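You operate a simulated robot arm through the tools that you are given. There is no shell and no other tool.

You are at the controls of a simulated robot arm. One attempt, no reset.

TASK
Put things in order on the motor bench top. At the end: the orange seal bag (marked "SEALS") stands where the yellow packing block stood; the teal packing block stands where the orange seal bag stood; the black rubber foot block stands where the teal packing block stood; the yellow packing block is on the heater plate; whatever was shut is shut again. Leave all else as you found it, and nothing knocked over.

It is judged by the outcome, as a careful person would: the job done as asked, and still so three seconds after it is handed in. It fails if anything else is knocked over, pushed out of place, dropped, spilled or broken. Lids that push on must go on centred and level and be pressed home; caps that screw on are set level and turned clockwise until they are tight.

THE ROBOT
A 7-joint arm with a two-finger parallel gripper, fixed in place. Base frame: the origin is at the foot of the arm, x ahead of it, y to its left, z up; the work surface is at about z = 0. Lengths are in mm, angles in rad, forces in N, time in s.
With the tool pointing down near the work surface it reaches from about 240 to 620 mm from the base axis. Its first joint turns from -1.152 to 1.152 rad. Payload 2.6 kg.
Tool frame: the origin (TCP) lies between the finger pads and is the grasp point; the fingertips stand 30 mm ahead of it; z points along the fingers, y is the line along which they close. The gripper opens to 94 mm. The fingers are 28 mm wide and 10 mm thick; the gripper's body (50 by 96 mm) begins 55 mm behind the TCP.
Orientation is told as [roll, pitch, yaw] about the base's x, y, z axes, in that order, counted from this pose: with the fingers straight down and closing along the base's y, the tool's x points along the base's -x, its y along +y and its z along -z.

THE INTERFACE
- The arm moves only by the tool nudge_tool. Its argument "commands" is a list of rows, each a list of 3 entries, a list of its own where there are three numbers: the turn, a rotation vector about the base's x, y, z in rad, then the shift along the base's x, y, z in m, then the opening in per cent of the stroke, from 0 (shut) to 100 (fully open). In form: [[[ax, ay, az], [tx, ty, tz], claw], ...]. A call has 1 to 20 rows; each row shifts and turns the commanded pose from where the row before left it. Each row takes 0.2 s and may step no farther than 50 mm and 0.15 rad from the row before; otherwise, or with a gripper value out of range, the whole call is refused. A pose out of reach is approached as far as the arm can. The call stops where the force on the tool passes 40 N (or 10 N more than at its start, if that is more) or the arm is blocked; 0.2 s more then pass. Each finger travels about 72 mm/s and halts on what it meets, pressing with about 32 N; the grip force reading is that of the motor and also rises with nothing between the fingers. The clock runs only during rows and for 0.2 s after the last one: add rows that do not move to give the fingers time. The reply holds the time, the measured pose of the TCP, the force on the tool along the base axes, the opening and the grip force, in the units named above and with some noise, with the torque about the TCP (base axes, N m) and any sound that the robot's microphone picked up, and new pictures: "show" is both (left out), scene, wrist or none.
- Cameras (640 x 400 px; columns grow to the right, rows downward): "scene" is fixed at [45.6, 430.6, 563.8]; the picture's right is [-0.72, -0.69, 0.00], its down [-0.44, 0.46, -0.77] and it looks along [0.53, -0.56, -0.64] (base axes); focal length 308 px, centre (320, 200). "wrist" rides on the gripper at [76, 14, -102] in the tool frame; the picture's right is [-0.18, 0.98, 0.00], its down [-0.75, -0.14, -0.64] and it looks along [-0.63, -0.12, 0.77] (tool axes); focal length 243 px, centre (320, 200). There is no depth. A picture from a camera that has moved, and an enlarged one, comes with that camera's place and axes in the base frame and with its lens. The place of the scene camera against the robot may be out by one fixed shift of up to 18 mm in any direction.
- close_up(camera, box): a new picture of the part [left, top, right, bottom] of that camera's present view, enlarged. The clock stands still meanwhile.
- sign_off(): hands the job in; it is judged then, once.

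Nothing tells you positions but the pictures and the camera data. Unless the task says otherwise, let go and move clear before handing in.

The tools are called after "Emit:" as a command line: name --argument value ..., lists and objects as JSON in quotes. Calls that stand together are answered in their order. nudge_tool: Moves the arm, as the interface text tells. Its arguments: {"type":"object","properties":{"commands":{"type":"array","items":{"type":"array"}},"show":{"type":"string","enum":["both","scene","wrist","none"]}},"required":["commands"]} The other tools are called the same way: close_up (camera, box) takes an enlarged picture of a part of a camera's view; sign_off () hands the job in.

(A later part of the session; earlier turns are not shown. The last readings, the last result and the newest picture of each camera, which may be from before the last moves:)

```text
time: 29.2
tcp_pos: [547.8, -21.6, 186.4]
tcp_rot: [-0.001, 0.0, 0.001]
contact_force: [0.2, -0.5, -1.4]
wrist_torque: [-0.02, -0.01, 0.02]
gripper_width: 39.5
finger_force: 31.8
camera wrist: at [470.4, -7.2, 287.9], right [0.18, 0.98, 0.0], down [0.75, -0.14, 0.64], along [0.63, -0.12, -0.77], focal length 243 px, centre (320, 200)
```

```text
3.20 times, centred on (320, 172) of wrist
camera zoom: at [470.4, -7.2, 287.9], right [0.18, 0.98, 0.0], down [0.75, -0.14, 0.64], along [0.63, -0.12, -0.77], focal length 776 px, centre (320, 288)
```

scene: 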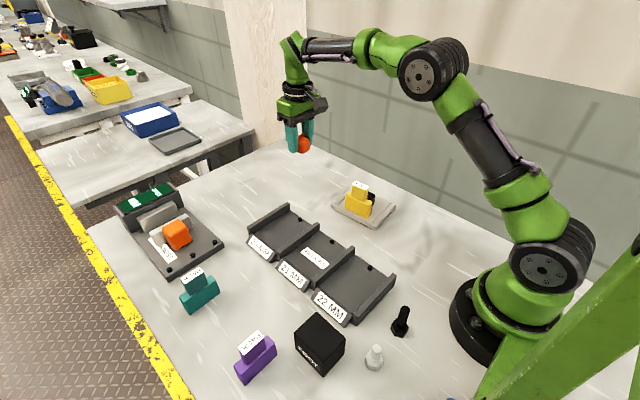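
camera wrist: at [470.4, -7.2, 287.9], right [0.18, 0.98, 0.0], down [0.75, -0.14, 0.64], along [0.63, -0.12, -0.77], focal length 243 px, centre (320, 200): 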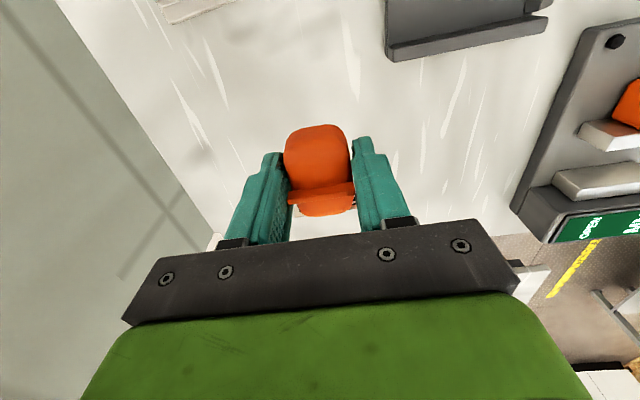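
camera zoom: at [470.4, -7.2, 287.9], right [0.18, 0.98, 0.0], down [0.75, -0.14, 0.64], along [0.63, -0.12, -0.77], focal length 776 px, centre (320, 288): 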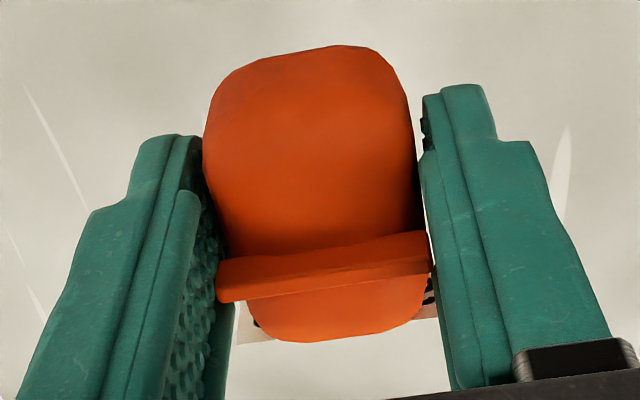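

The bag is held firmly. I'll carry it to above yellow's old spot (359.5, 350.7).

Emit:
nudge_tool --commands '[[[0, 0, 0], [-0.0188, 0.0372, 0], 20], [[0, 0, 0], [-0.0188, 0.0372, 0], 20], [[0, 0, 0], [-0.0188, 0.0372, 0], 20], [[0, 0, 0], [-0.0188, 0.0372, 0], 20], [[0, 0, 0], [-0.0188, 0.0372, 0], 20], [[0, 0, 0], [-0.0188, 0.0372, 0], 20], [[0, 0, 0], [-0.0188, 0.0372, 0], 20], [[0, 0, 0], [-0.0188, 0.0372, 0], 20], [[0, 0, 0], [-0.0188, 0.0372, 0], 20], [[0, 0, 0], [-0.0188, 0.0372, 0], 20], [[0, 0, 0], [0, 0, 0], 20], [[0, 0, 0], [0, 0, 0], 20]]'

```text
time: 31.8
tcp_pos: [359.2, 355.3, 184.3]
tcp_rot: [0.0, 0.001, 0.001]
contact_force: [0.9, 0.3, -1.0]
wrist_torque: [0.02, -0.01, 0.0]
gripper_width: 39.5
finger_force: 31.7
camera wrist: at [282.9, 369.6, 285.6], right [0.18, 0.98, 0.0], down [0.75, -0.14, 0.64], along [0.63, -0.12, -0.77], focal length 243 px, centre (320, 200)
```

scene: 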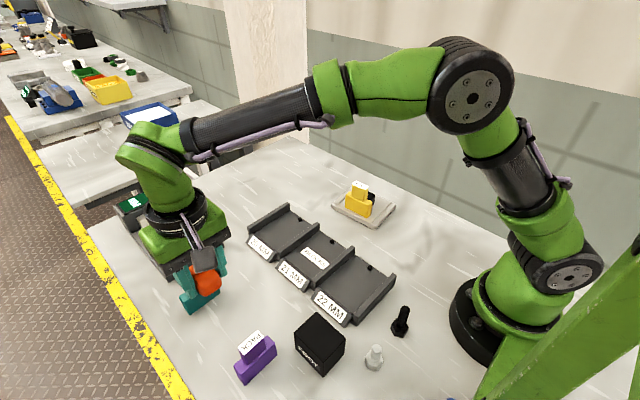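
wrist: 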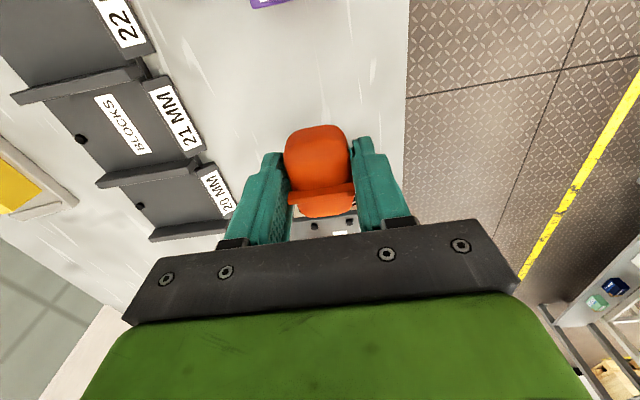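

I'll correct y by about -4.6 mm and descend in steps.

Emit:
nudge_tool --commands '[[[0, 0, 0], [0, -0.0045, -0.03], 20], [[0, 0, 0], [0, 0, -0.04], 20], [[0, 0, 0], [0, 0, -0.04], 20], [[0, 0, 0], [0, 0, -0.015], 20], [[0, 0, 0], [0, 0, 0], 20], [[0, 0, 0], [0, 0, 0], 20]]'

```text
time: 33.2
tcp_pos: [360.1, 351.7, 61.9]
tcp_rot: [0.001, 0.0, 0.0]
contact_force: [0.5, 0.0, -0.8]
wrist_torque: [0.03, 0.0, 0.0]
gripper_width: 39.5
finger_force: 31.7
camera wrist: at [283.6, 365.6, 161.7], right [0.18, 0.98, 0.0], down [0.75, -0.14, 0.64], along [0.63, -0.12, -0.77], focal length 243 px, centre (320, 200)
```

scene: 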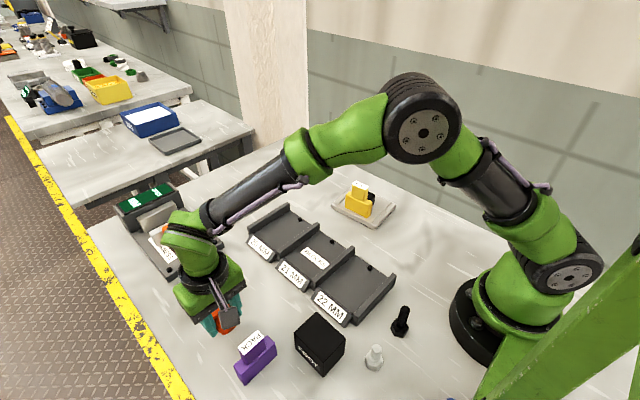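
wrist: 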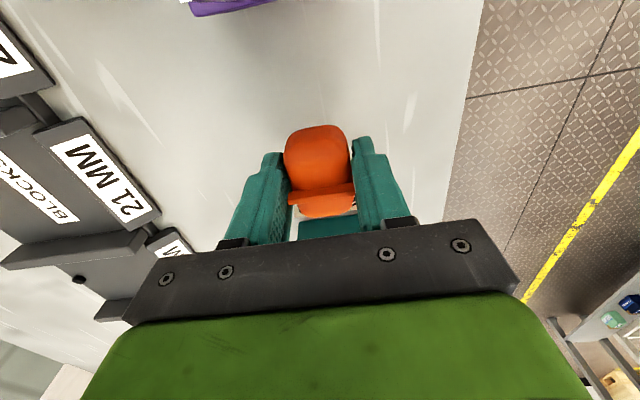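

The bag is about 25 mm above the table and centred over the spot. I'll lower it gently until it touches.

Emit:
nudge_tool --commands '[[[0, 0, 0], [0, -0.0005, -0.01], 20], [[0, 0, 0], [0, 0, -0.006], 20], [[0, 0, 0], [0, 0, -0.003], 20], [[0, 0, 0], [0, 0, -0.002], 20], [[0, 0, 0], [0, 0, 0], 20]]' --show "none"

```text
time: 34.4
tcp_pos: [358.4, 347.6, 38.0]
tcp_rot: [0.001, 0.001, -0.002]
contact_force: [0.6, -0.1, 0.2]
wrist_torque: [0.01, 0.01, 0.01]
gripper_width: 39.7
finger_force: 32.3
```

Emit:
nudge_tool --commands '[[[0, 0, 0], [0, 0, -0.001], 20], [[0, 0, 0], [0, 0, 0], 20]]' --show "none"

```text
time: 35.0
tcp_pos: [360.1, 348.8, 38.1]
tcp_rot: [0.0, 0.002, 0.002]
contact_force: [-0.5, -0.9, -1.0]
wrist_torque: [0.03, -0.02, 0.0]
gripper_width: 39.7
finger_force: 31.7
```

Emit:
nudge_tool --commands '[[[0, 0, 0], [0, 0.002, 0], 20], [[0, 0, 0], [0, 0, -0.001], 20], [[0, 0, 0], [0, 0, -0.001], 20], [[0, 0, 0], [0, 0, 0], 20]]' --show "none"

```text
time: 36.0
tcp_pos: [359.8, 350.0, 35.8]
tcp_rot: [0.0, 0.001, -0.001]
contact_force: [-0.9, -1.0, 2.6]
wrist_torque: [-0.03, -0.06, 0.02]
gripper_width: 39.5
finger_force: 32.6
```

It has light contact at the original grip height, so I'll let go and rise.

Emit:
nudge_tool --commands '[[[0, 0, 0], [0, 0, -0.0003], 20], [[0, 0, 0], [0, 0, 0], 44], [[0, 0, 0], [0, 0, 0], 48], [[0, 0, 0], [0, 0, 0], 56], [[0, 0, 0], [0, 0, 0], 70], [[0, 0, 0], [0, 0, 0], 70], [[0, 0, 0], [0, 0, 0.02], 70], [[0, 0, 0], [0, 0, 0.04], 70], [[0, 0, 0], [0, 0, 0.04], 70], [[0, 0, 0], [0, 0, 0.04], 100], [[0, 0, 0], [0, 0, 0], 100], [[0, 0, 0], [0, 0, 0], 100]]'

Emit:
close_up --camera "wrist" --box '[220, 40, 420, 165]'

Emit:
close_up --camera "scene" --box '[170, 260, 300, 390]'

```text
time: 38.6
tcp_pos: [359.6, 349.6, 172.9]
tcp_rot: [-0.001, -0.002, 0.001]
contact_force: [0.2, 0.1, -0.8]
wrist_torque: [0.05, 0.01, 0.03]
gripper_width: 94.1
finger_force: 0.0
camera wrist: at [283.6, 363.9, 274.1], right [0.18, 0.98, 0.0], down [0.75, -0.14, 0.64], along [0.63, -0.12, -0.77], focal length 243 px, centre (320, 200)
```

scene: 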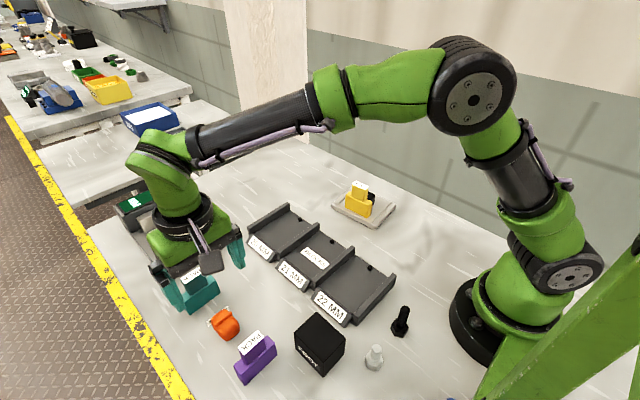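
wrist: 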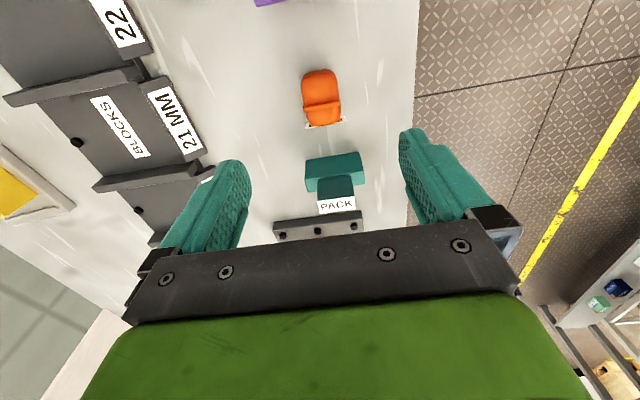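

```text
3.20 times, centred on (320, 102) of wrist
camera zoom: at [283.6, 363.9, 274.1], right [0.18, 0.98, 0.0], down [0.75, -0.14, 0.64], along [0.63, -0.12, -0.77], focal length 776 px, centre (320, 512)
```

zoom: 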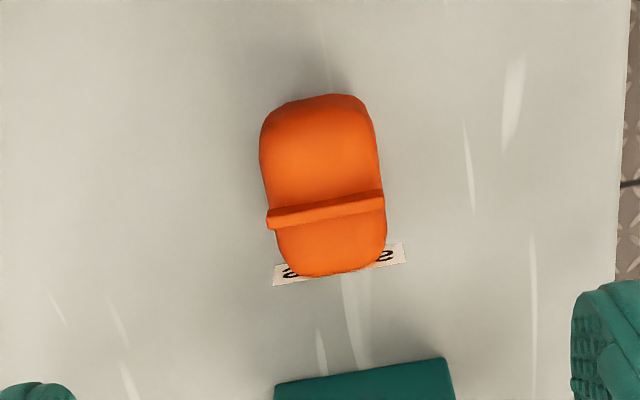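

```text
3.08 times, centred on (235, 325) of scene
camera zoom: at [45.6, 430.6, 563.8], right [-0.72, -0.69, 0.0], down [-0.44, 0.46, -0.77], along [0.53, -0.56, -0.64], focal length 948 px, centre (582, -185)
```

zoom: 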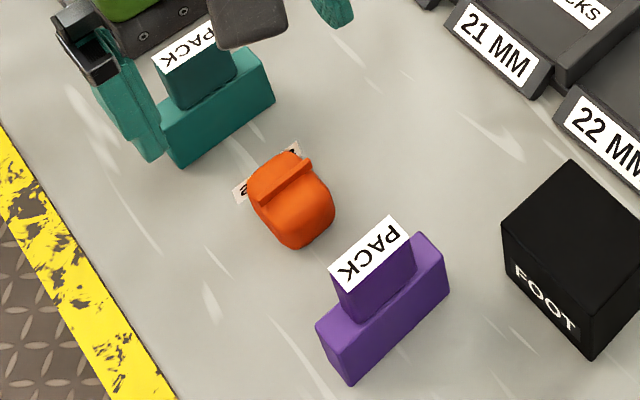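

The bag stands well at yellow's old spot, about (360, 350). Next is teal: I'll hover above it to check alignment.

Emit:
nudge_tool --commands '[[[0, 0, 0], [0.045, 0, 0], 100], [[0, 0, 0], [0.0445, 0.0007, 0], 100], [[0, 0, 0], [0, 0, -0.04], 100], [[0, 0, 0], [0, 0, 0], 100], [[0, 0, 0], [0, 0, 0], 100]]' --show "wrist"

Emit:
close_up --camera "wrist" --box '[220, 80, 420, 205]'

```text
time: 39.8
tcp_pos: [449.2, 351.4, 135.0]
tcp_rot: [0.0, -0.001, 0.002]
contact_force: [-0.5, 0.7, 0.4]
wrist_torque: [0.0, 0.02, 0.02]
gripper_width: 93.8
finger_force: 0.1
camera wrist: at [371.8, 365.9, 235.8], right [0.18, 0.98, 0.0], down [0.75, -0.14, 0.64], along [0.63, -0.12, -0.77], focal length 243 px, centre (320, 200)
```

wrist: 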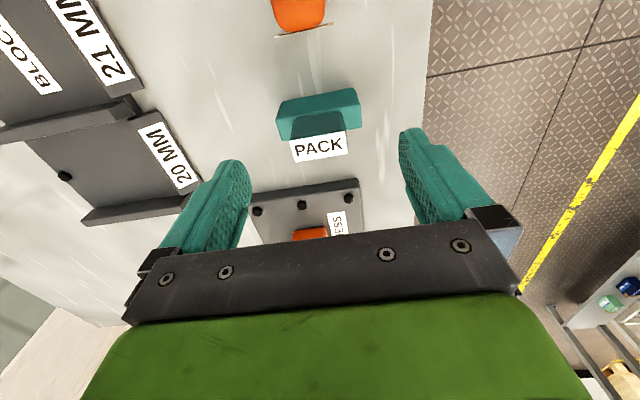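

```text
3.20 times, centred on (320, 142) of wrist
camera zoom: at [371.8, 365.9, 235.8], right [0.18, 0.98, 0.0], down [0.75, -0.14, 0.64], along [0.63, -0.12, -0.77], focal length 776 px, centre (320, 384)
```

zoom: 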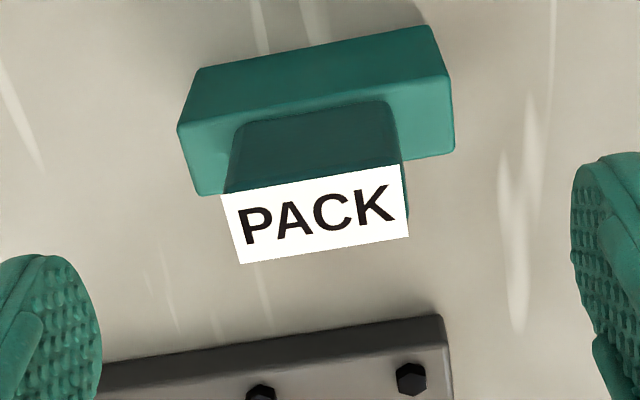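

Teal is centred at about (450, 350.6). I'll descend and grip it the same way as the yellow.

Emit:
nudge_tool --commands '[[[0, 0, 0], [0.0008, -0.0008, -0.03], 100], [[0, 0, 0], [0, 0, -0.03], 100], [[0, 0, 0], [0, 0, -0.029], 100], [[0, 0, 0], [0, 0, 0], 100], [[0, 0, 0], [0, 0, 0], 100]]' --show "wrist"

```text
time: 41.0
tcp_pos: [451.7, 349.1, 47.5]
tcp_rot: [0.001, 0.002, 0.0]
contact_force: [0.3, 0.4, -0.1]
wrist_torque: [-0.02, -0.01, 0.02]
gripper_width: 94.1
finger_force: 0.0
camera wrist: at [375.5, 363.5, 148.4], right [0.18, 0.98, 0.0], down [0.75, -0.14, 0.64], along [0.63, -0.12, -0.77], focal length 243 px, centre (320, 200)
```

wrist: 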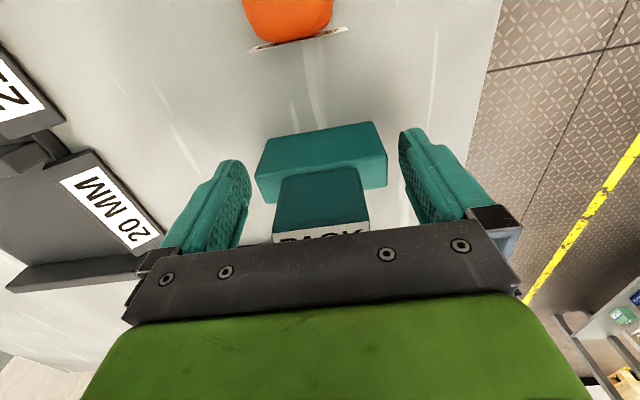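

Emit:
nudge_tool --commands '[[[0, 0, 0], [-0.001, 0.0007, -0.002], 100], [[0, 0, 0], [0, 0, 0], 100], [[0, 0, 0], [0, 0, 0], 80], [[0, 0, 0], [0, 0, 0], 70], [[0, 0, 0], [0, 0, 0], 50], [[0, 0, 0], [0, 0, 0], 50]]' --show "none"

Emit:
nudge_tool --commands '[[[0, 0, 0], [0, 0, 0.01], 50], [[0, 0, 0], [0, 0, 0.03], 50], [[0, 0, 0], [0, 0, 0.04], 50], [[0, 0, 0], [0, 0, 0.04], 50], [[0, 0, 0], [0, 0, 0.03], 50], [[0, 0, 0], [0, 0, 0], 50]]'

```text
time: 42.4
tcp_pos: [449.3, 350.9, 45.2]
tcp_rot: [-0.001, 0.0, 0.001]
contact_force: [-1.0, 0.0, 0.1]
wrist_torque: [-0.02, -0.04, 0.0]
gripper_width: 73.6
finger_force: 32.2
```

```text
time: 43.8
tcp_pos: [450.4, 350.8, 193.0]
tcp_rot: [0.001, 0.0, -0.001]
contact_force: [0.1, -0.1, -1.7]
wrist_torque: [0.01, 0.0, 0.0]
gripper_width: 73.6
finger_force: 32.5
camera wrist: at [374.0, 364.5, 294.6], right [0.18, 0.98, 0.0], down [0.75, -0.14, 0.64], along [0.63, -0.12, -0.77], focal length 243 px, centre (320, 200)
```

scene: 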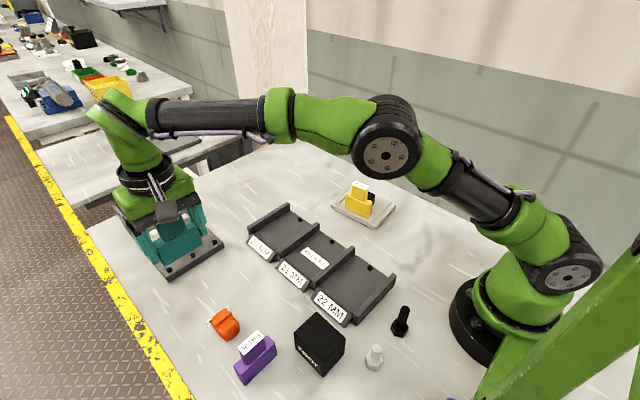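
wrist: 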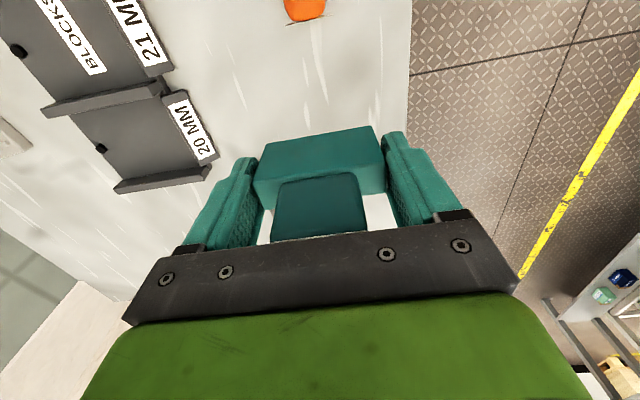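

I have the teal block. I'll carry it to above the bag's old spot (548, -18.6).

Emit:
nudge_tool --commands '[[[0, 0, 0], [0.0098, -0.0369, 0], 50], [[0, 0, 0], [0.0098, -0.0369, 0], 50], [[0, 0, 0], [0.0098, -0.0369, 0], 50], [[0, 0, 0], [0.0098, -0.0369, 0], 50], [[0, 0, 0], [0.0098, -0.0369, 0], 50], [[0, 0, 0], [0.0098, -0.0369, 0], 50], [[0, 0, 0], [0.0098, -0.0369, 0], 50], [[0, 0, 0], [0.0098, -0.0369, 0], 50], [[0, 0, 0], [0.0098, -0.0369, 0], 50], [[0, 0, 0], [0.0098, -0.0369, 0], 50], [[0, 0, 0], [0, 0, -0.04], 50], [[0, 0, 0], [0, 0, -0.04], 50], [[0, 0, 0], [0, 0, -0.04], 50], [[0, 0, 0], [0, 0, 0], 50], [[0, 0, 0], [0, 0, 0], 50]]'

```text
time: 47.0
tcp_pos: [547.3, -17.0, 72.5]
tcp_rot: [0.002, -0.001, 0.001]
contact_force: [0.8, -0.3, -3.5]
wrist_torque: [-0.01, -0.01, -0.01]
gripper_width: 73.7
finger_force: 32.1
camera wrist: at [471.2, -3.8, 173.0], right [0.18, 0.98, 0.0], down [0.75, -0.14, 0.64], along [0.63, -0.12, -0.77], focal length 243 px, centre (320, 200)
```

scene: 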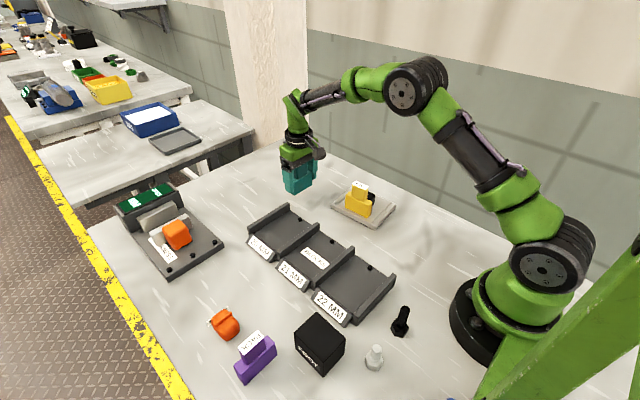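
wrist: 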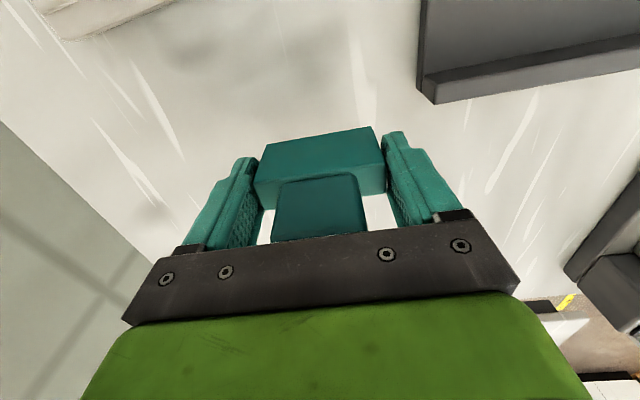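

Emit:
nudge_tool --commands '[[[0, 0, 0], [0.0006, -0.0014, -0.015], 50], [[0, 0, 0], [0, 0, -0.009], 50], [[0, 0, 0], [0, 0, 0], 50], [[0, 0, 0], [0, 0, 0], 50]]' --show "none"

Emit:
nudge_tool --commands '[[[0, 0, 0], [0, 0, 0], 50]]' --show "none"

```text
time: 48.0
tcp_pos: [547.6, -19.1, 47.5]
tcp_rot: [-0.002, -0.002, 0.001]
contact_force: [0.2, 0.9, -1.8]
wrist_torque: [0.01, 0.03, 0.0]
gripper_width: 74.1
finger_force: 32.2
```

```text
time: 48.4
tcp_pos: [547.5, -18.9, 48.2]
tcp_rot: [-0.001, 0.0, -0.002]
contact_force: [0.0, -0.4, -2.4]
wrist_torque: [-0.01, 0.01, 0.02]
gripper_width: 73.9
finger_force: 31.5
```

Position is good. I'll lower the last millimetres to contact.

Emit:
nudge_tool --commands '[[[0, 0, 0], [0, 0, -0.001], 50], [[0, 0, 0], [0, 0, -0.001], 50], [[0, 0, 0], [0, 0, -0.0005], 50], [[0, 0, 0], [0, 0, 0], 50]]' --show "none"

```text
time: 49.4
tcp_pos: [547.1, -19.4, 46.6]
tcp_rot: [0.001, 0.0, 0.0]
contact_force: [0.2, -0.3, -3.3]
wrist_torque: [-0.02, -0.03, -0.01]
gripper_width: 73.8
finger_force: 32.0
```

Emit:
nudge_tool --commands '[[[0, 0, 0], [0.0004, 0.0005, -0.001], 50], [[0, 0, 0], [0, 0, -0.0005], 50], [[0, 0, 0], [0, 0, 0], 50]]' --show "none"

```text
time: 50.2
tcp_pos: [548.2, -19.8, 46.2]
tcp_rot: [0.001, 0.001, 0.002]
contact_force: [-0.6, -0.4, -1.6]
wrist_torque: [-0.01, -0.03, 0.02]
gripper_width: 73.5
finger_force: 32.0
```

Emit:
nudge_tool --commands '[[[0, 0, 0], [0, 0.0007, -0.0007], 50], [[0, 0, 0], [0, 0, -0.0007], 50], [[0, 0, 0], [0, 0, 0], 50]]' --show "none"

```text
time: 51.0
tcp_pos: [547.4, -19.6, 46.2]
tcp_rot: [0.0, 0.0, -0.001]
contact_force: [0.0, 0.3, -2.0]
wrist_torque: [-0.01, 0.01, 0.03]
gripper_width: 74.2
finger_force: 32.4
```

Emit:
nudge_tool --commands '[[[0, 0, 0], [0, 0, -0.001], 50], [[0, 0, 0], [0, 0, 0], 50]]' --show "none"

Emit:
close_up --camera "scene" --box '[260, 140, 340, 210]'

```text
time: 51.6
tcp_pos: [548.7, -18.8, 44.5]
tcp_rot: [0.001, -0.002, 0.0]
contact_force: [0.6, 0.7, -1.9]
wrist_torque: [-0.05, -0.01, -0.02]
gripper_width: 73.6
finger_force: 32.2
```

```text
5.71 times, centred on (300, 175) of scene
camera zoom: at [45.6, 430.6, 563.8], right [-0.72, -0.69, 0.0], down [-0.44, 0.46, -0.77], along [0.53, -0.56, -0.64], focal length 1760 px, centre (434, 343)
```

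zoom: 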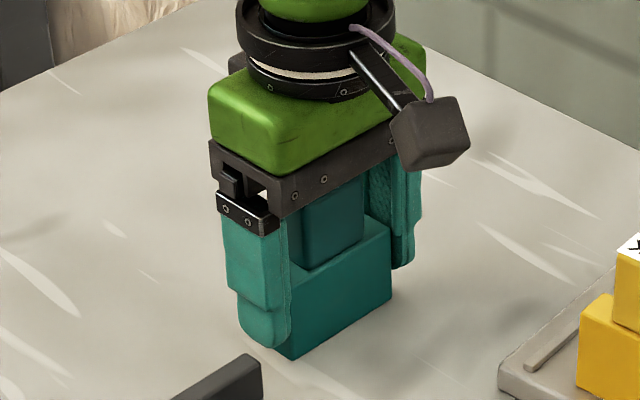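

Emit:
nudge_tool --commands '[[[0, 0, 0], [0, 0, -0.001], 50], [[0, 0, 0], [0, 0, 0], 50]]' --show "none"

```text
time: 52.2
tcp_pos: [548.1, -20.2, 44.7]
tcp_rot: [0.001, -0.004, 0.0]
contact_force: [-4.3, 0.1, 7.7]
wrist_torque: [0.08, 0.19, 0.0]
gripper_width: 73.9
finger_force: 32.8
```

It has touched down (7.7 N). Releasing and rising.

Emit:
nudge_tool --commands '[[[0, 0, 0], [0, 0, 0.0004], 50], [[0, 0, 0], [0, 0, 0], 79], [[0, 0, 0], [0, 0, 0], 82], [[0, 0, 0], [0, 0, 0], 88], [[0, 0, 0], [0, 0, 0], 94], [[0, 0, 0], [0, 0, 0], 94], [[0, 0, 0], [0, 0, 0.02], 94], [[0, 0, 0], [0, 0, 0.04], 94], [[0, 0, 0], [0, 0, 0.04], 94], [[0, 0, 0], [0, 0, 0.04], 100], [[0, 0, 0], [0, 0, 0], 100], [[0, 0, 0], [0, 0, 0], 100]]'

Emit:
close_up --camera "wrist" --box '[220, 40, 420, 165]'

Emit:
close_up --camera "scene" --box '[260, 140, 420, 240]'

```text
time: 54.8
tcp_pos: [548.8, -19.4, 183.7]
tcp_rot: [0.001, 0.001, 0.0]
contact_force: [0.6, -0.9, 0.5]
wrist_torque: [0.01, 0.01, -0.04]
gripper_width: 94.0
finger_force: 0.1
camera wrist: at [472.1, -5.0, 284.6], right [0.18, 0.98, 0.0], down [0.75, -0.14, 0.64], along [0.63, -0.12, -0.77], focal length 243 px, centre (320, 200)
```

scene: 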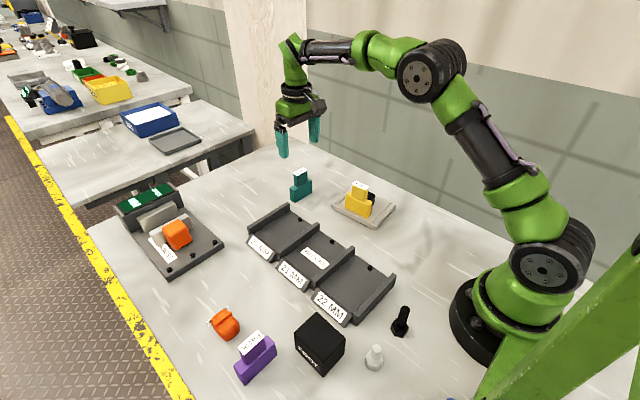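
wrist: 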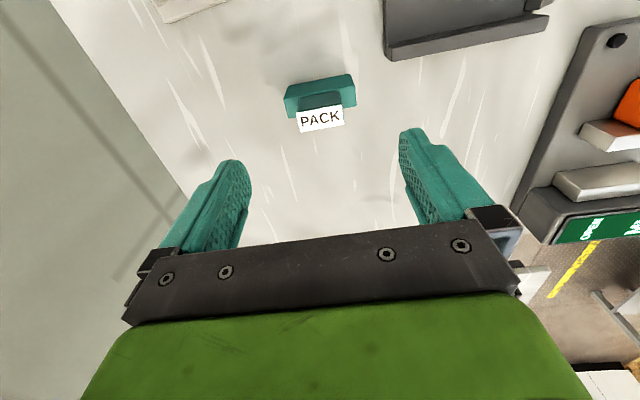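

```text
3.20 times, centred on (320, 102) of wrist
camera zoom: at [472.1, -5.0, 284.6], right [0.18, 0.98, 0.0], down [0.75, -0.14, 0.64], along [0.63, -0.12, -0.77], focal length 776 px, centre (320, 512)
```

zoom: 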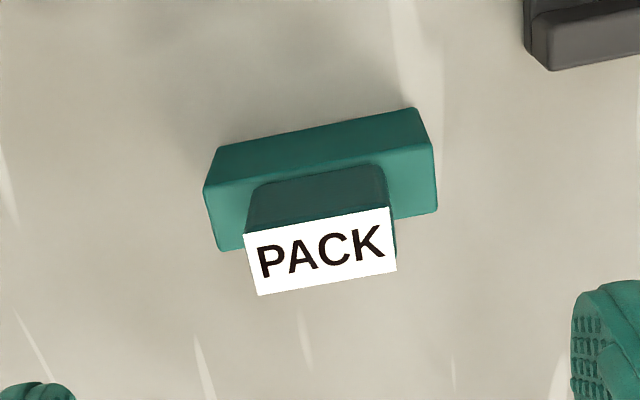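

```text
4.00 times, centred on (340, 190) of scene
camera zoom: at [45.6, 430.6, 563.8], right [-0.72, -0.69, 0.0], down [-0.44, 0.46, -0.77], along [0.53, -0.56, -0.64], focal length 1232 px, centre (240, 240)
```

zoom: 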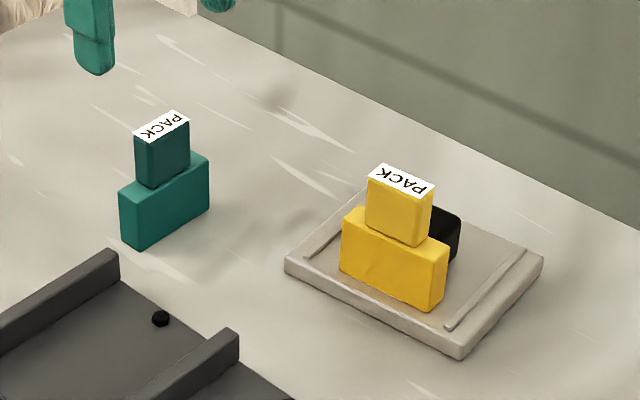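

Teal stands properly at the bag's old spot. Now I'll go look at the FOOT block from above.

Emit:
nudge_tool --commands '[[[0, 0, 0], [-0.032, 0.028, 0.006], 100], [[0, 0, 0], [-0.032, 0.028, 0.006], 100], [[0, 0, 0], [-0.032, 0.028, 0.006], 100], [[0, 0, 0], [-0.032, 0.028, 0.006], 100], [[0, 0, 0], [-0.032, 0.028, 0.006], 100], [[0, 0, 0], [-0.032, 0.028, 0.006], 100], [[0, 0, 0], [-0.032, 0.028, 0.006], 100], [[0, 0, 0], [-0.032, 0.028, 0.006], 100], [[0, 0, 0], [-0.032, 0.028, 0.006], 100], [[0, 0, 0], [-0.032, 0.028, 0.006], 100], [[0, 0, 0], [0, 0, 0], 100], [[0, 0, 0], [0, 0, 0], 100]]'

Emit:
close_up --camera "wrist" --box '[200, 0, 440, 150]'

```text
time: 57.4
tcp_pos: [225.8, 263.0, 246.0]
tcp_rot: [0.001, 0.001, 0.002]
contact_force: [-0.2, -0.7, 0.2]
wrist_torque: [-0.01, 0.02, 0.02]
gripper_width: 94.2
finger_force: 0.1
camera wrist: at [149.6, 277.7, 347.1], right [0.18, 0.98, 0.0], down [0.75, -0.14, 0.64], along [0.63, -0.12, -0.77], focal length 243 px, centre (320, 200)
```

scene: 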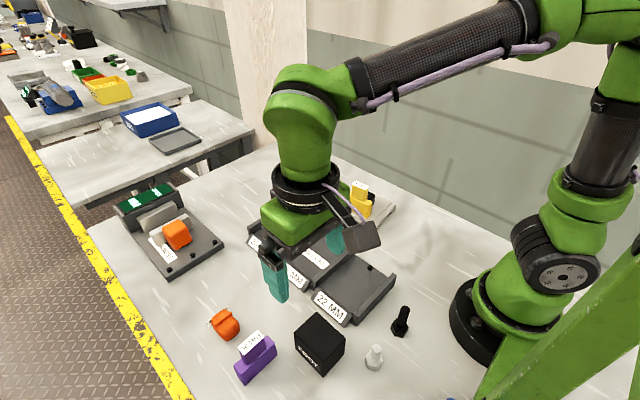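
wrist: 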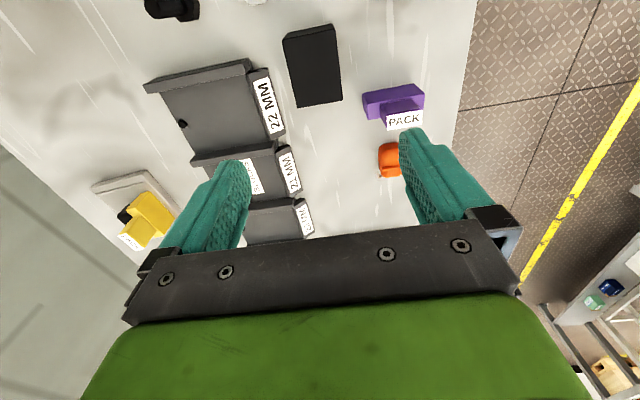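

```text
2.67 times, centred on (320, 75) of wrist
camera zoom: at [149.6, 277.7, 347.1], right [0.18, 0.98, 0.0], down [0.75, -0.14, 0.64], along [0.63, -0.12, -0.77], focal length 647 px, centre (320, 533)
```

zoom: 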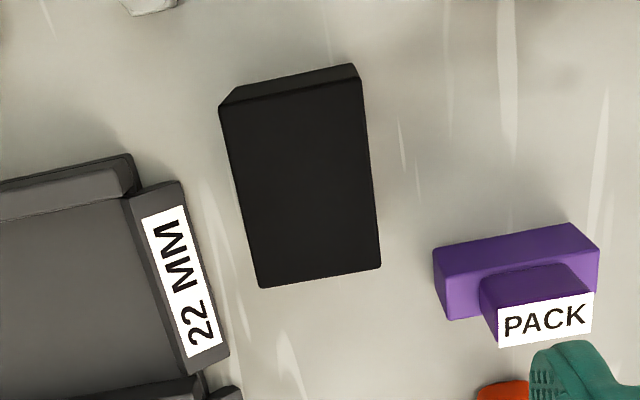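

The foot block is centred at about (209.5, 260.5), measuring roughly 69 x 54 x 57 mm, with the tray edge at y≈200. I'll come down in stages with the fingers opened to 80 mm.

Emit:
nudge_tool --commands '[[[0, 0, 0], [-0.0163, -0.0025, -0.02], 85], [[0, 0, 0], [0, 0, -0.04], 85], [[0, 0, 0], [0, 0, -0.04], 85], [[0, 0, 0], [0, 0, -0.03], 85], [[0, 0, 0], [0, 0, -0.016], 85], [[0, 0, 0], [0, 0, 0], 85], [[0, 0, 0], [0, 0, 0], 85]]'

Emit:
close_up --camera "wrist" --box '[200, 60, 440, 210]'

```text
time: 59.0
tcp_pos: [211.7, 258.6, 98.3]
tcp_rot: [0.0, 0.0, 0.0]
contact_force: [0.1, 0.5, -0.1]
wrist_torque: [-0.01, 0.0, -0.02]
gripper_width: 79.9
finger_force: 0.0
camera wrist: at [135.5, 273.9, 199.5], right [0.18, 0.98, 0.0], down [0.75, -0.14, 0.64], along [0.63, -0.12, -0.77], focal length 243 px, centre (320, 200)
```

scene: 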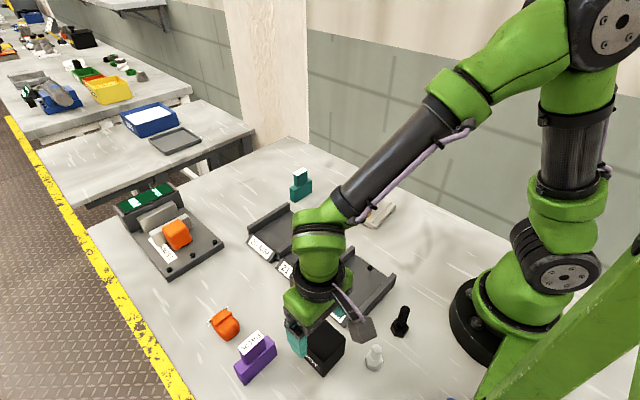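
wrist: 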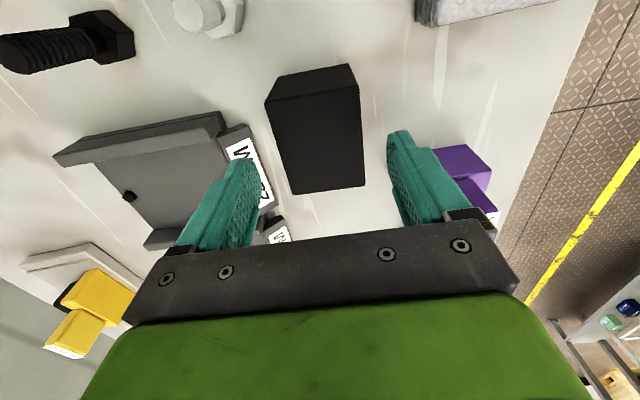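

```text
2.67 times, centred on (320, 135) of wrist
camera zoom: at [135.5, 273.9, 199.5], right [0.18, 0.98, 0.0], down [0.75, -0.14, 0.64], along [0.63, -0.12, -0.77], focal length 647 px, centre (320, 373)
```

zoom: 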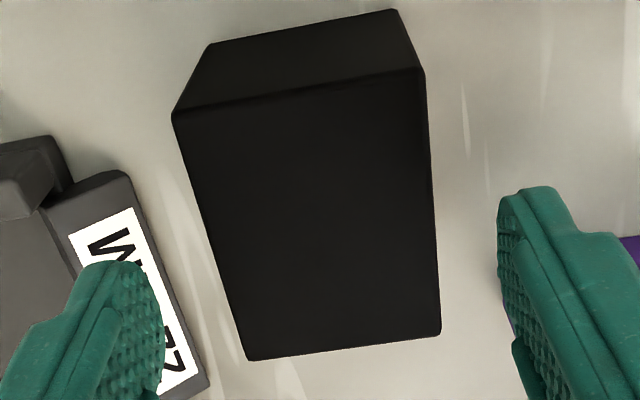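

Alignment is close: the block centre is (209.3, 260.4) and the tool is at about (211.5, 259). I'll correct and descend to grip height.

Emit:
nudge_tool --commands '[[[0, 0, 0], [-0.002, 0.0012, -0.015], 85], [[0, 0, 0], [0, 0, -0.025], 85], [[0, 0, 0], [0, 0, -0.018], 85], [[0, 0, 0], [0, 0, 0], 85], [[0, 0, 0], [0, 0, 0], 85]]' --show "wrist"

Emit:
close_up --camera "scene" --box '[260, 260, 420, 390]'

```text
time: 60.2
tcp_pos: [209.8, 258.1, 39.6]
tcp_rot: [0.0, 0.001, -0.001]
contact_force: [0.7, -0.2, -0.4]
wrist_torque: [-0.04, 0.02, -0.02]
gripper_width: 79.8
finger_force: 0.0
camera wrist: at [132.8, 273.2, 140.6], right [0.18, 0.98, 0.0], down [0.75, -0.14, 0.64], along [0.63, -0.12, -0.77], focal length 243 px, centre (320, 200)
```

wrist: 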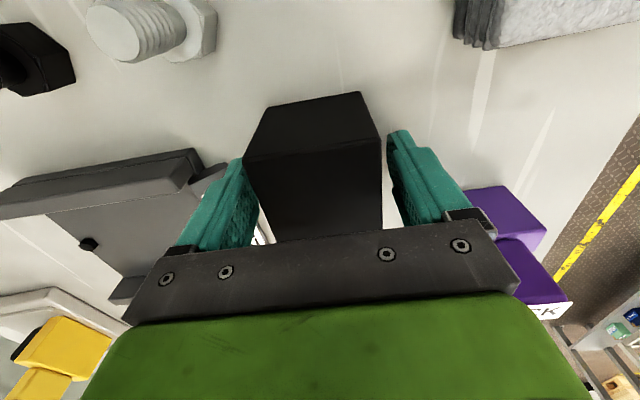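

```text
3.08 times, centred on (340, 325) of scene
camera zoom: at [45.6, 430.6, 563.8], right [-0.72, -0.69, 0.0], down [-0.44, 0.46, -0.77], along [0.53, -0.56, -0.64], focal length 948 px, centre (258, -185)
```

zoom: 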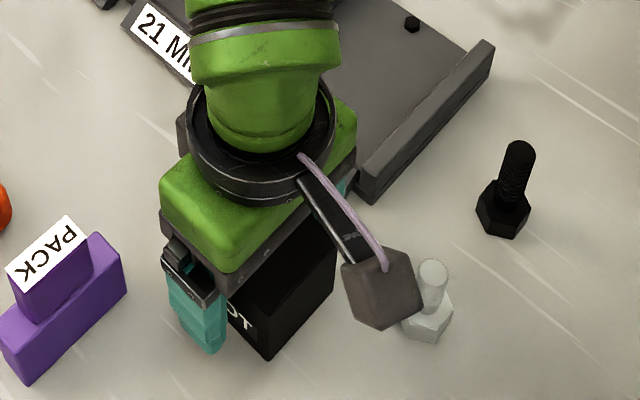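

Emit:
nudge_tool --commands '[[[0, 0, 0], [0, 0.0015, 0], 85], [[0, 0, 0], [0, 0, 0], 85], [[0, 0, 0], [0, 0, 0], 70], [[0, 0, 0], [0, 0, 0], 60], [[0, 0, 0], [0, 0, 0], 50], [[0, 0, 0], [0, 0, 0], 30], [[0, 0, 0], [0, 0, 0], 30]]' --show "wrist"

```text
time: 61.8
tcp_pos: [209.1, 261.7, 40.5]
tcp_rot: [0.001, -0.001, 0.004]
contact_force: [-0.6, 0.5, -0.1]
wrist_torque: [-0.02, -0.01, 0.01]
gripper_width: 59.1
finger_force: 32.0
camera wrist: at [132.6, 276.0, 141.3], right [0.18, 0.98, 0.0], down [0.75, -0.14, 0.64], along [0.63, -0.12, -0.77], focal length 243 px, centre (320, 200)
```

wrist: 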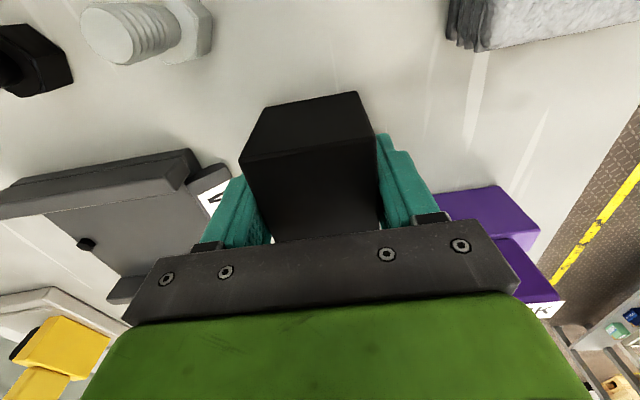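

It's gripped. I'll lift slowly and check the load.

Emit:
nudge_tool --commands '[[[0, 0, 0], [0, 0, 0.004], 30], [[0, 0, 0], [0, 0, 0.006], 30], [[0, 0, 0], [0, 0, 0.02], 30], [[0, 0, 0], [0, 0, 0], 30]]'

Emit:
close_up --camera "scene" --box '[260, 260, 420, 390]'

```text
time: 62.8
tcp_pos: [209.1, 260.9, 70.5]
tcp_rot: [-0.001, -0.001, 0.0]
contact_force: [-0.5, -0.7, -2.5]
wrist_torque: [-0.01, 0.02, 0.0]
gripper_width: 59.3
finger_force: 31.5
camera wrist: at [132.7, 274.9, 170.8], right [0.18, 0.98, 0.0], down [0.75, -0.14, 0.64], along [0.63, -0.12, -0.77], focal length 243 px, centre (320, 200)
```

scene: 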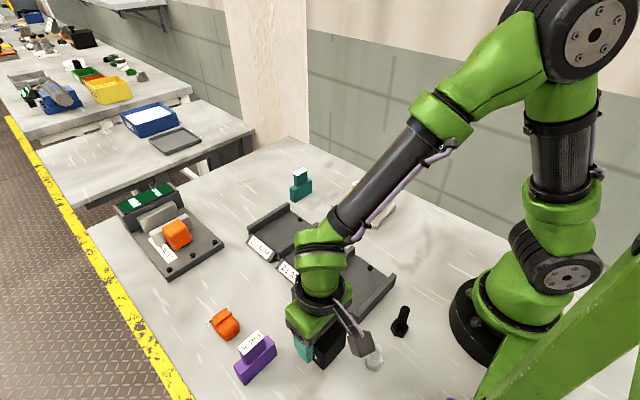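
wrist: 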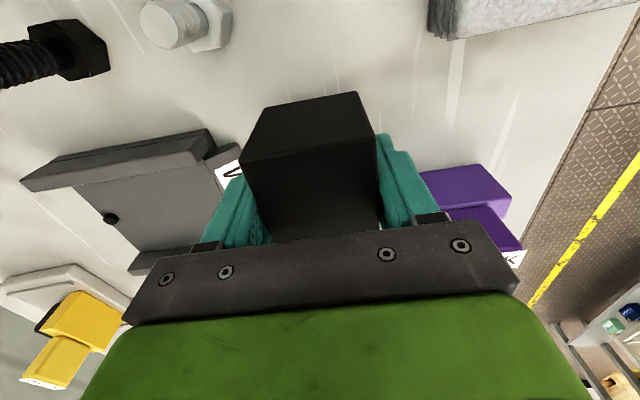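

```text
3.08 times, centred on (340, 325) of scene
camera zoom: at [45.6, 430.6, 563.8], right [-0.72, -0.69, 0.0], down [-0.44, 0.46, -0.77], along [0.53, -0.56, -0.64], focal length 948 px, centre (258, -185)
```

zoom: 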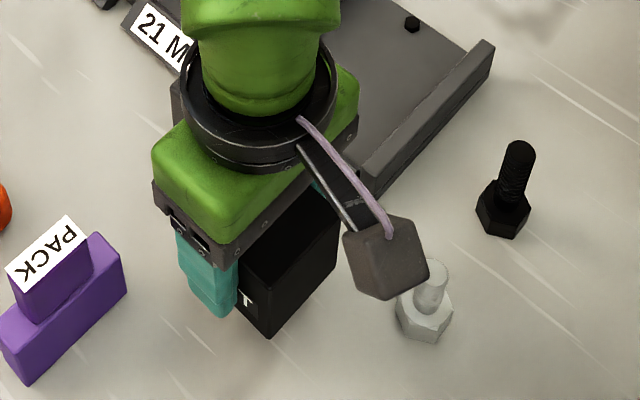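

The load is light and secure. I'll raise it and carry it to above teal's old spot (450, 350.5).

Emit:
nudge_tool --commands '[[[0, 0, 0], [0, 0, 0.04], 30], [[0, 0, 0], [0, 0, 0.04], 30], [[0, 0, 0], [0, 0, 0.04], 30], [[0, 0, 0], [0, 0, 0], 30], [[0, 0, 0], [0.0402, 0.0149, 0], 30], [[0, 0, 0], [0.0402, 0.0149, 0], 30], [[0, 0, 0], [0.0402, 0.0149, 0], 30], [[0, 0, 0], [0.0402, 0.0149, 0], 30], [[0, 0, 0], [0.0402, 0.0149, 0], 30], [[0, 0, 0], [0.0402, 0.0149, 0], 30], [[0, 0, 0], [0, 0, 0], 30], [[0, 0, 0], [0, 0, 0], 30]]'

```text
time: 65.4
tcp_pos: [452.6, 352.9, 189.9]
tcp_rot: [-0.001, 0.001, 0.001]
contact_force: [1.4, -0.6, -1.4]
wrist_torque: [-0.01, 0.04, -0.02]
gripper_width: 59.3
finger_force: 32.2
camera wrist: at [377.9, 366.6, 290.8], right [0.18, 0.98, 0.0], down [0.75, -0.14, 0.64], along [0.63, -0.12, -0.77], focal length 243 px, centre (320, 200)
```

scene: 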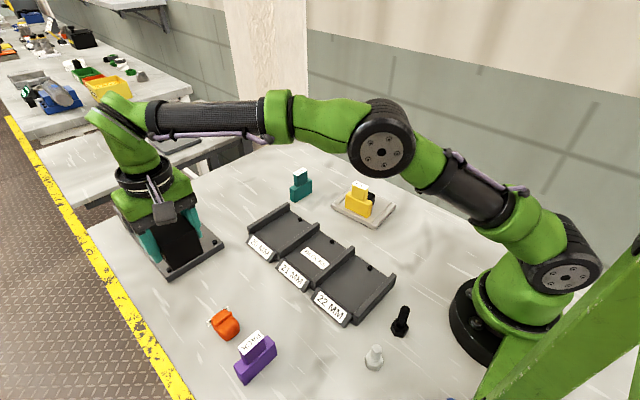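
wrist: 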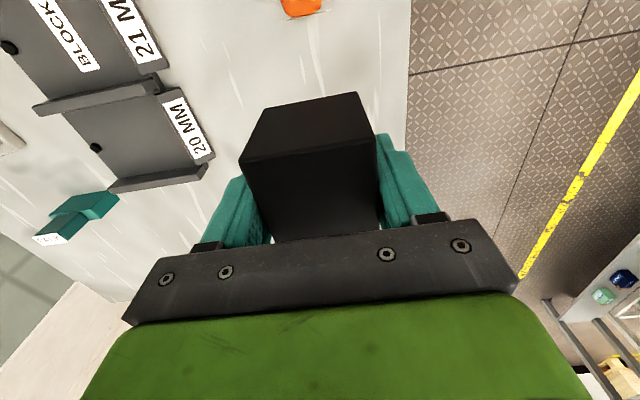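

Emit:
nudge_tool --commands '[[[0, 0, 0], [-0.0022, -0.0022, -0.04], 30], [[0, 0, 0], [0, 0, -0.04], 30], [[0, 0, 0], [0, 0, -0.03], 30], [[0, 0, 0], [0, 0, -0.02], 30], [[0, 0, 0], [0, 0, 0], 30], [[0, 0, 0], [0, 0, 0], 30]]'

Emit:
nudge_tool --commands '[[[0, 0, 0], [0, 0, 0], 30]]' --show "none"

```text
time: 66.8
tcp_pos: [451.1, 350.1, 58.9]
tcp_rot: [0.0, 0.0, 0.0]
contact_force: [0.0, -0.8, -3.3]
wrist_torque: [0.03, 0.0, -0.02]
gripper_width: 59.1
finger_force: 31.9
camera wrist: at [375.6, 365.3, 161.1], right [0.18, 0.98, 0.0], down [0.75, -0.14, 0.64], along [0.63, -0.12, -0.77], focal length 243 px, centre (320, 200)
```

scene: 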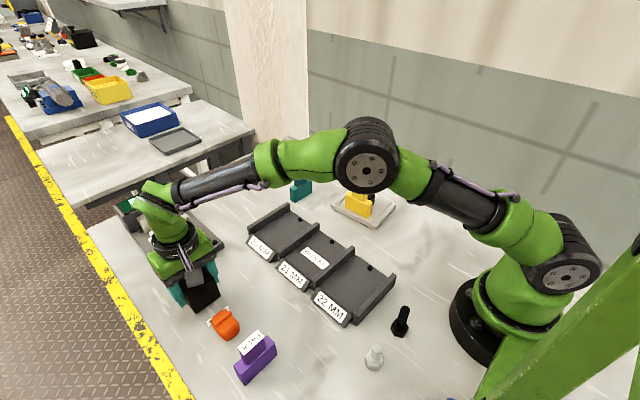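
wrist: 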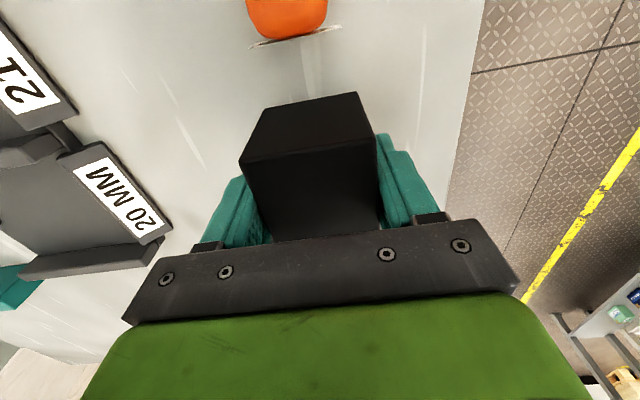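

```text
time: 67.2
tcp_pos: [452.6, 352.1, 59.6]
tcp_rot: [0.0, 0.001, -0.001]
contact_force: [0.2, -0.4, -2.2]
wrist_torque: [0.0, -0.04, -0.02]
gripper_width: 59.0
finger_force: 31.8
```

The block is above the spot, about 1–2 mm off in x. I'll correct that and lower to just above contact (the grip height was about z 40).

Emit:
nudge_tool --commands '[[[0, 0, 0], [-0.0015, -0.0005, -0.008], 30], [[0, 0, 0], [0, 0, -0.007], 30], [[0, 0, 0], [0, 0, -0.002], 30], [[0, 0, 0], [0, 0, 0], 30]]' --show "none"

Emit:
nudge_tool --commands '[[[0, 0, 0], [0, 0, -0.001], 30], [[0, 0, 0], [0, 0, 0], 30]]' --show "none"

```text
time: 68.2
tcp_pos: [448.6, 349.4, 42.1]
tcp_rot: [0.0, -0.001, 0.001]
contact_force: [-0.3, 0.9, -2.6]
wrist_torque: [0.0, 0.06, -0.01]
gripper_width: 59.3
finger_force: 32.1
```

```text
time: 68.8
tcp_pos: [448.3, 348.0, 41.2]
tcp_rot: [-0.001, 0.002, -0.001]
contact_force: [-0.1, 0.1, -3.2]
wrist_torque: [-0.01, 0.02, 0.01]
gripper_width: 59.4
finger_force: 32.1
```

Emit:
nudge_tool --commands '[[[0, 0, 0], [0.001, 0.0012, 0], 30], [[0, 0, 0], [0, 0, -0.001], 30], [[0, 0, 0], [0, 0, 0], 30]]' --show "none"

Emit:
nudge_tool --commands '[[[0, 0, 0], [0, 0, -0.0008], 30], [[0, 0, 0], [0, 0, 0], 30]]' --show "none"

```text
time: 69.6
tcp_pos: [449.4, 350.3, 38.9]
tcp_rot: [0.001, 0.0, -0.001]
contact_force: [-0.2, -0.6, -2.8]
wrist_torque: [-0.01, 0.02, 0.0]
gripper_width: 59.0
finger_force: 32.7
```

```text
time: 70.2
tcp_pos: [448.9, 349.9, 38.8]
tcp_rot: [-0.001, 0.001, 0.001]
contact_force: [-6.1, -3.7, 6.7]
wrist_torque: [-0.03, -0.07, -0.11]
gripper_width: 59.1
finger_force: 31.9
```

It has touched down. I'll release, rise and inspect.

Emit:
nudge_tool --commands '[[[0, 0, 0], [0, 0, 0.0004], 30], [[0, 0, 0], [0, 0, 0], 64], [[0, 0, 0], [0, 0, 0], 67], [[0, 0, 0], [0, 0, 0], 74], [[0, 0, 0], [0, 0, 0], 85], [[0, 0, 0], [0, 0, 0], 85], [[0, 0, 0], [0, 0, 0.02], 85], [[0, 0, 0], [0, 0, 0.04], 85], [[0, 0, 0], [0, 0, 0.04], 85], [[0, 0, 0], [0, 0, 0.04], 100], [[0, 0, 0], [0, 0, 0.04], 100], [[0, 0, 0], [0, 0, 0], 100], [[0, 0, 0], [0, 0, 0], 100]]'

Emit:
close_up --camera "wrist" --box '[220, 0, 420, 125]'

```text
time: 73.0
tcp_pos: [447.9, 350.3, 220.1]
tcp_rot: [-0.001, -0.001, 0.0]
contact_force: [0.8, 0.3, -0.2]
wrist_torque: [0.03, -0.01, -0.02]
gripper_width: 93.9
finger_force: 0.0
camera wrist: at [371.4, 365.3, 322.4], right [0.18, 0.98, 0.0], down [0.75, -0.14, 0.64], along [0.63, -0.12, -0.77], focal length 243 px, centre (320, 200)
```

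scene: 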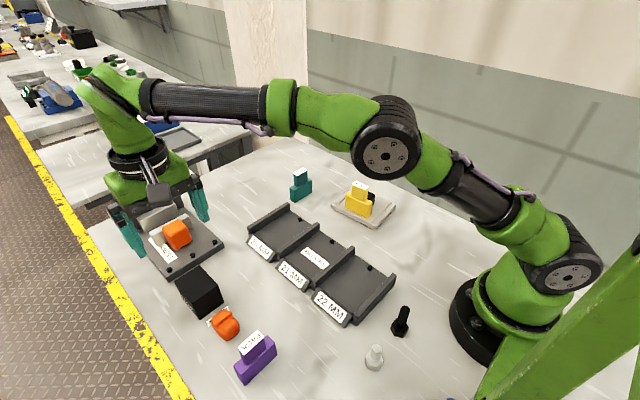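
wrist: 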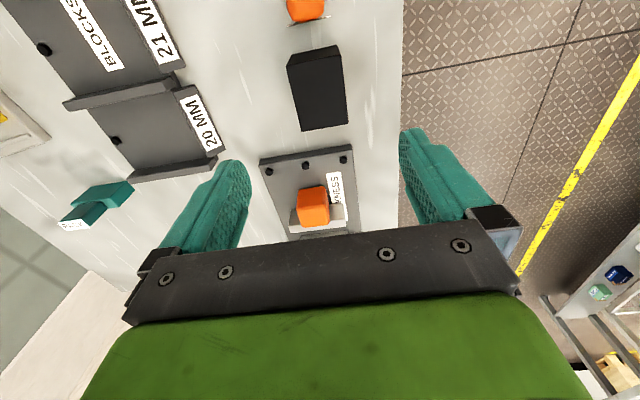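

```text
3.20 times, centred on (320, 62) of wrist
camera zoom: at [371.4, 365.3, 322.4], right [0.18, 0.98, 0.0], down [0.75, -0.14, 0.64], along [0.63, -0.12, -0.77], focal length 776 px, centre (320, 640)
```

zoom: 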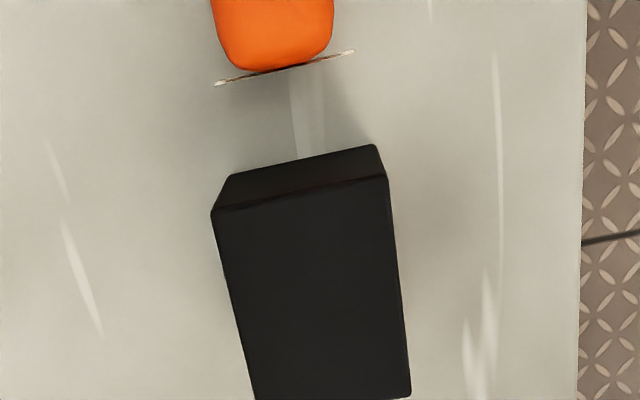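

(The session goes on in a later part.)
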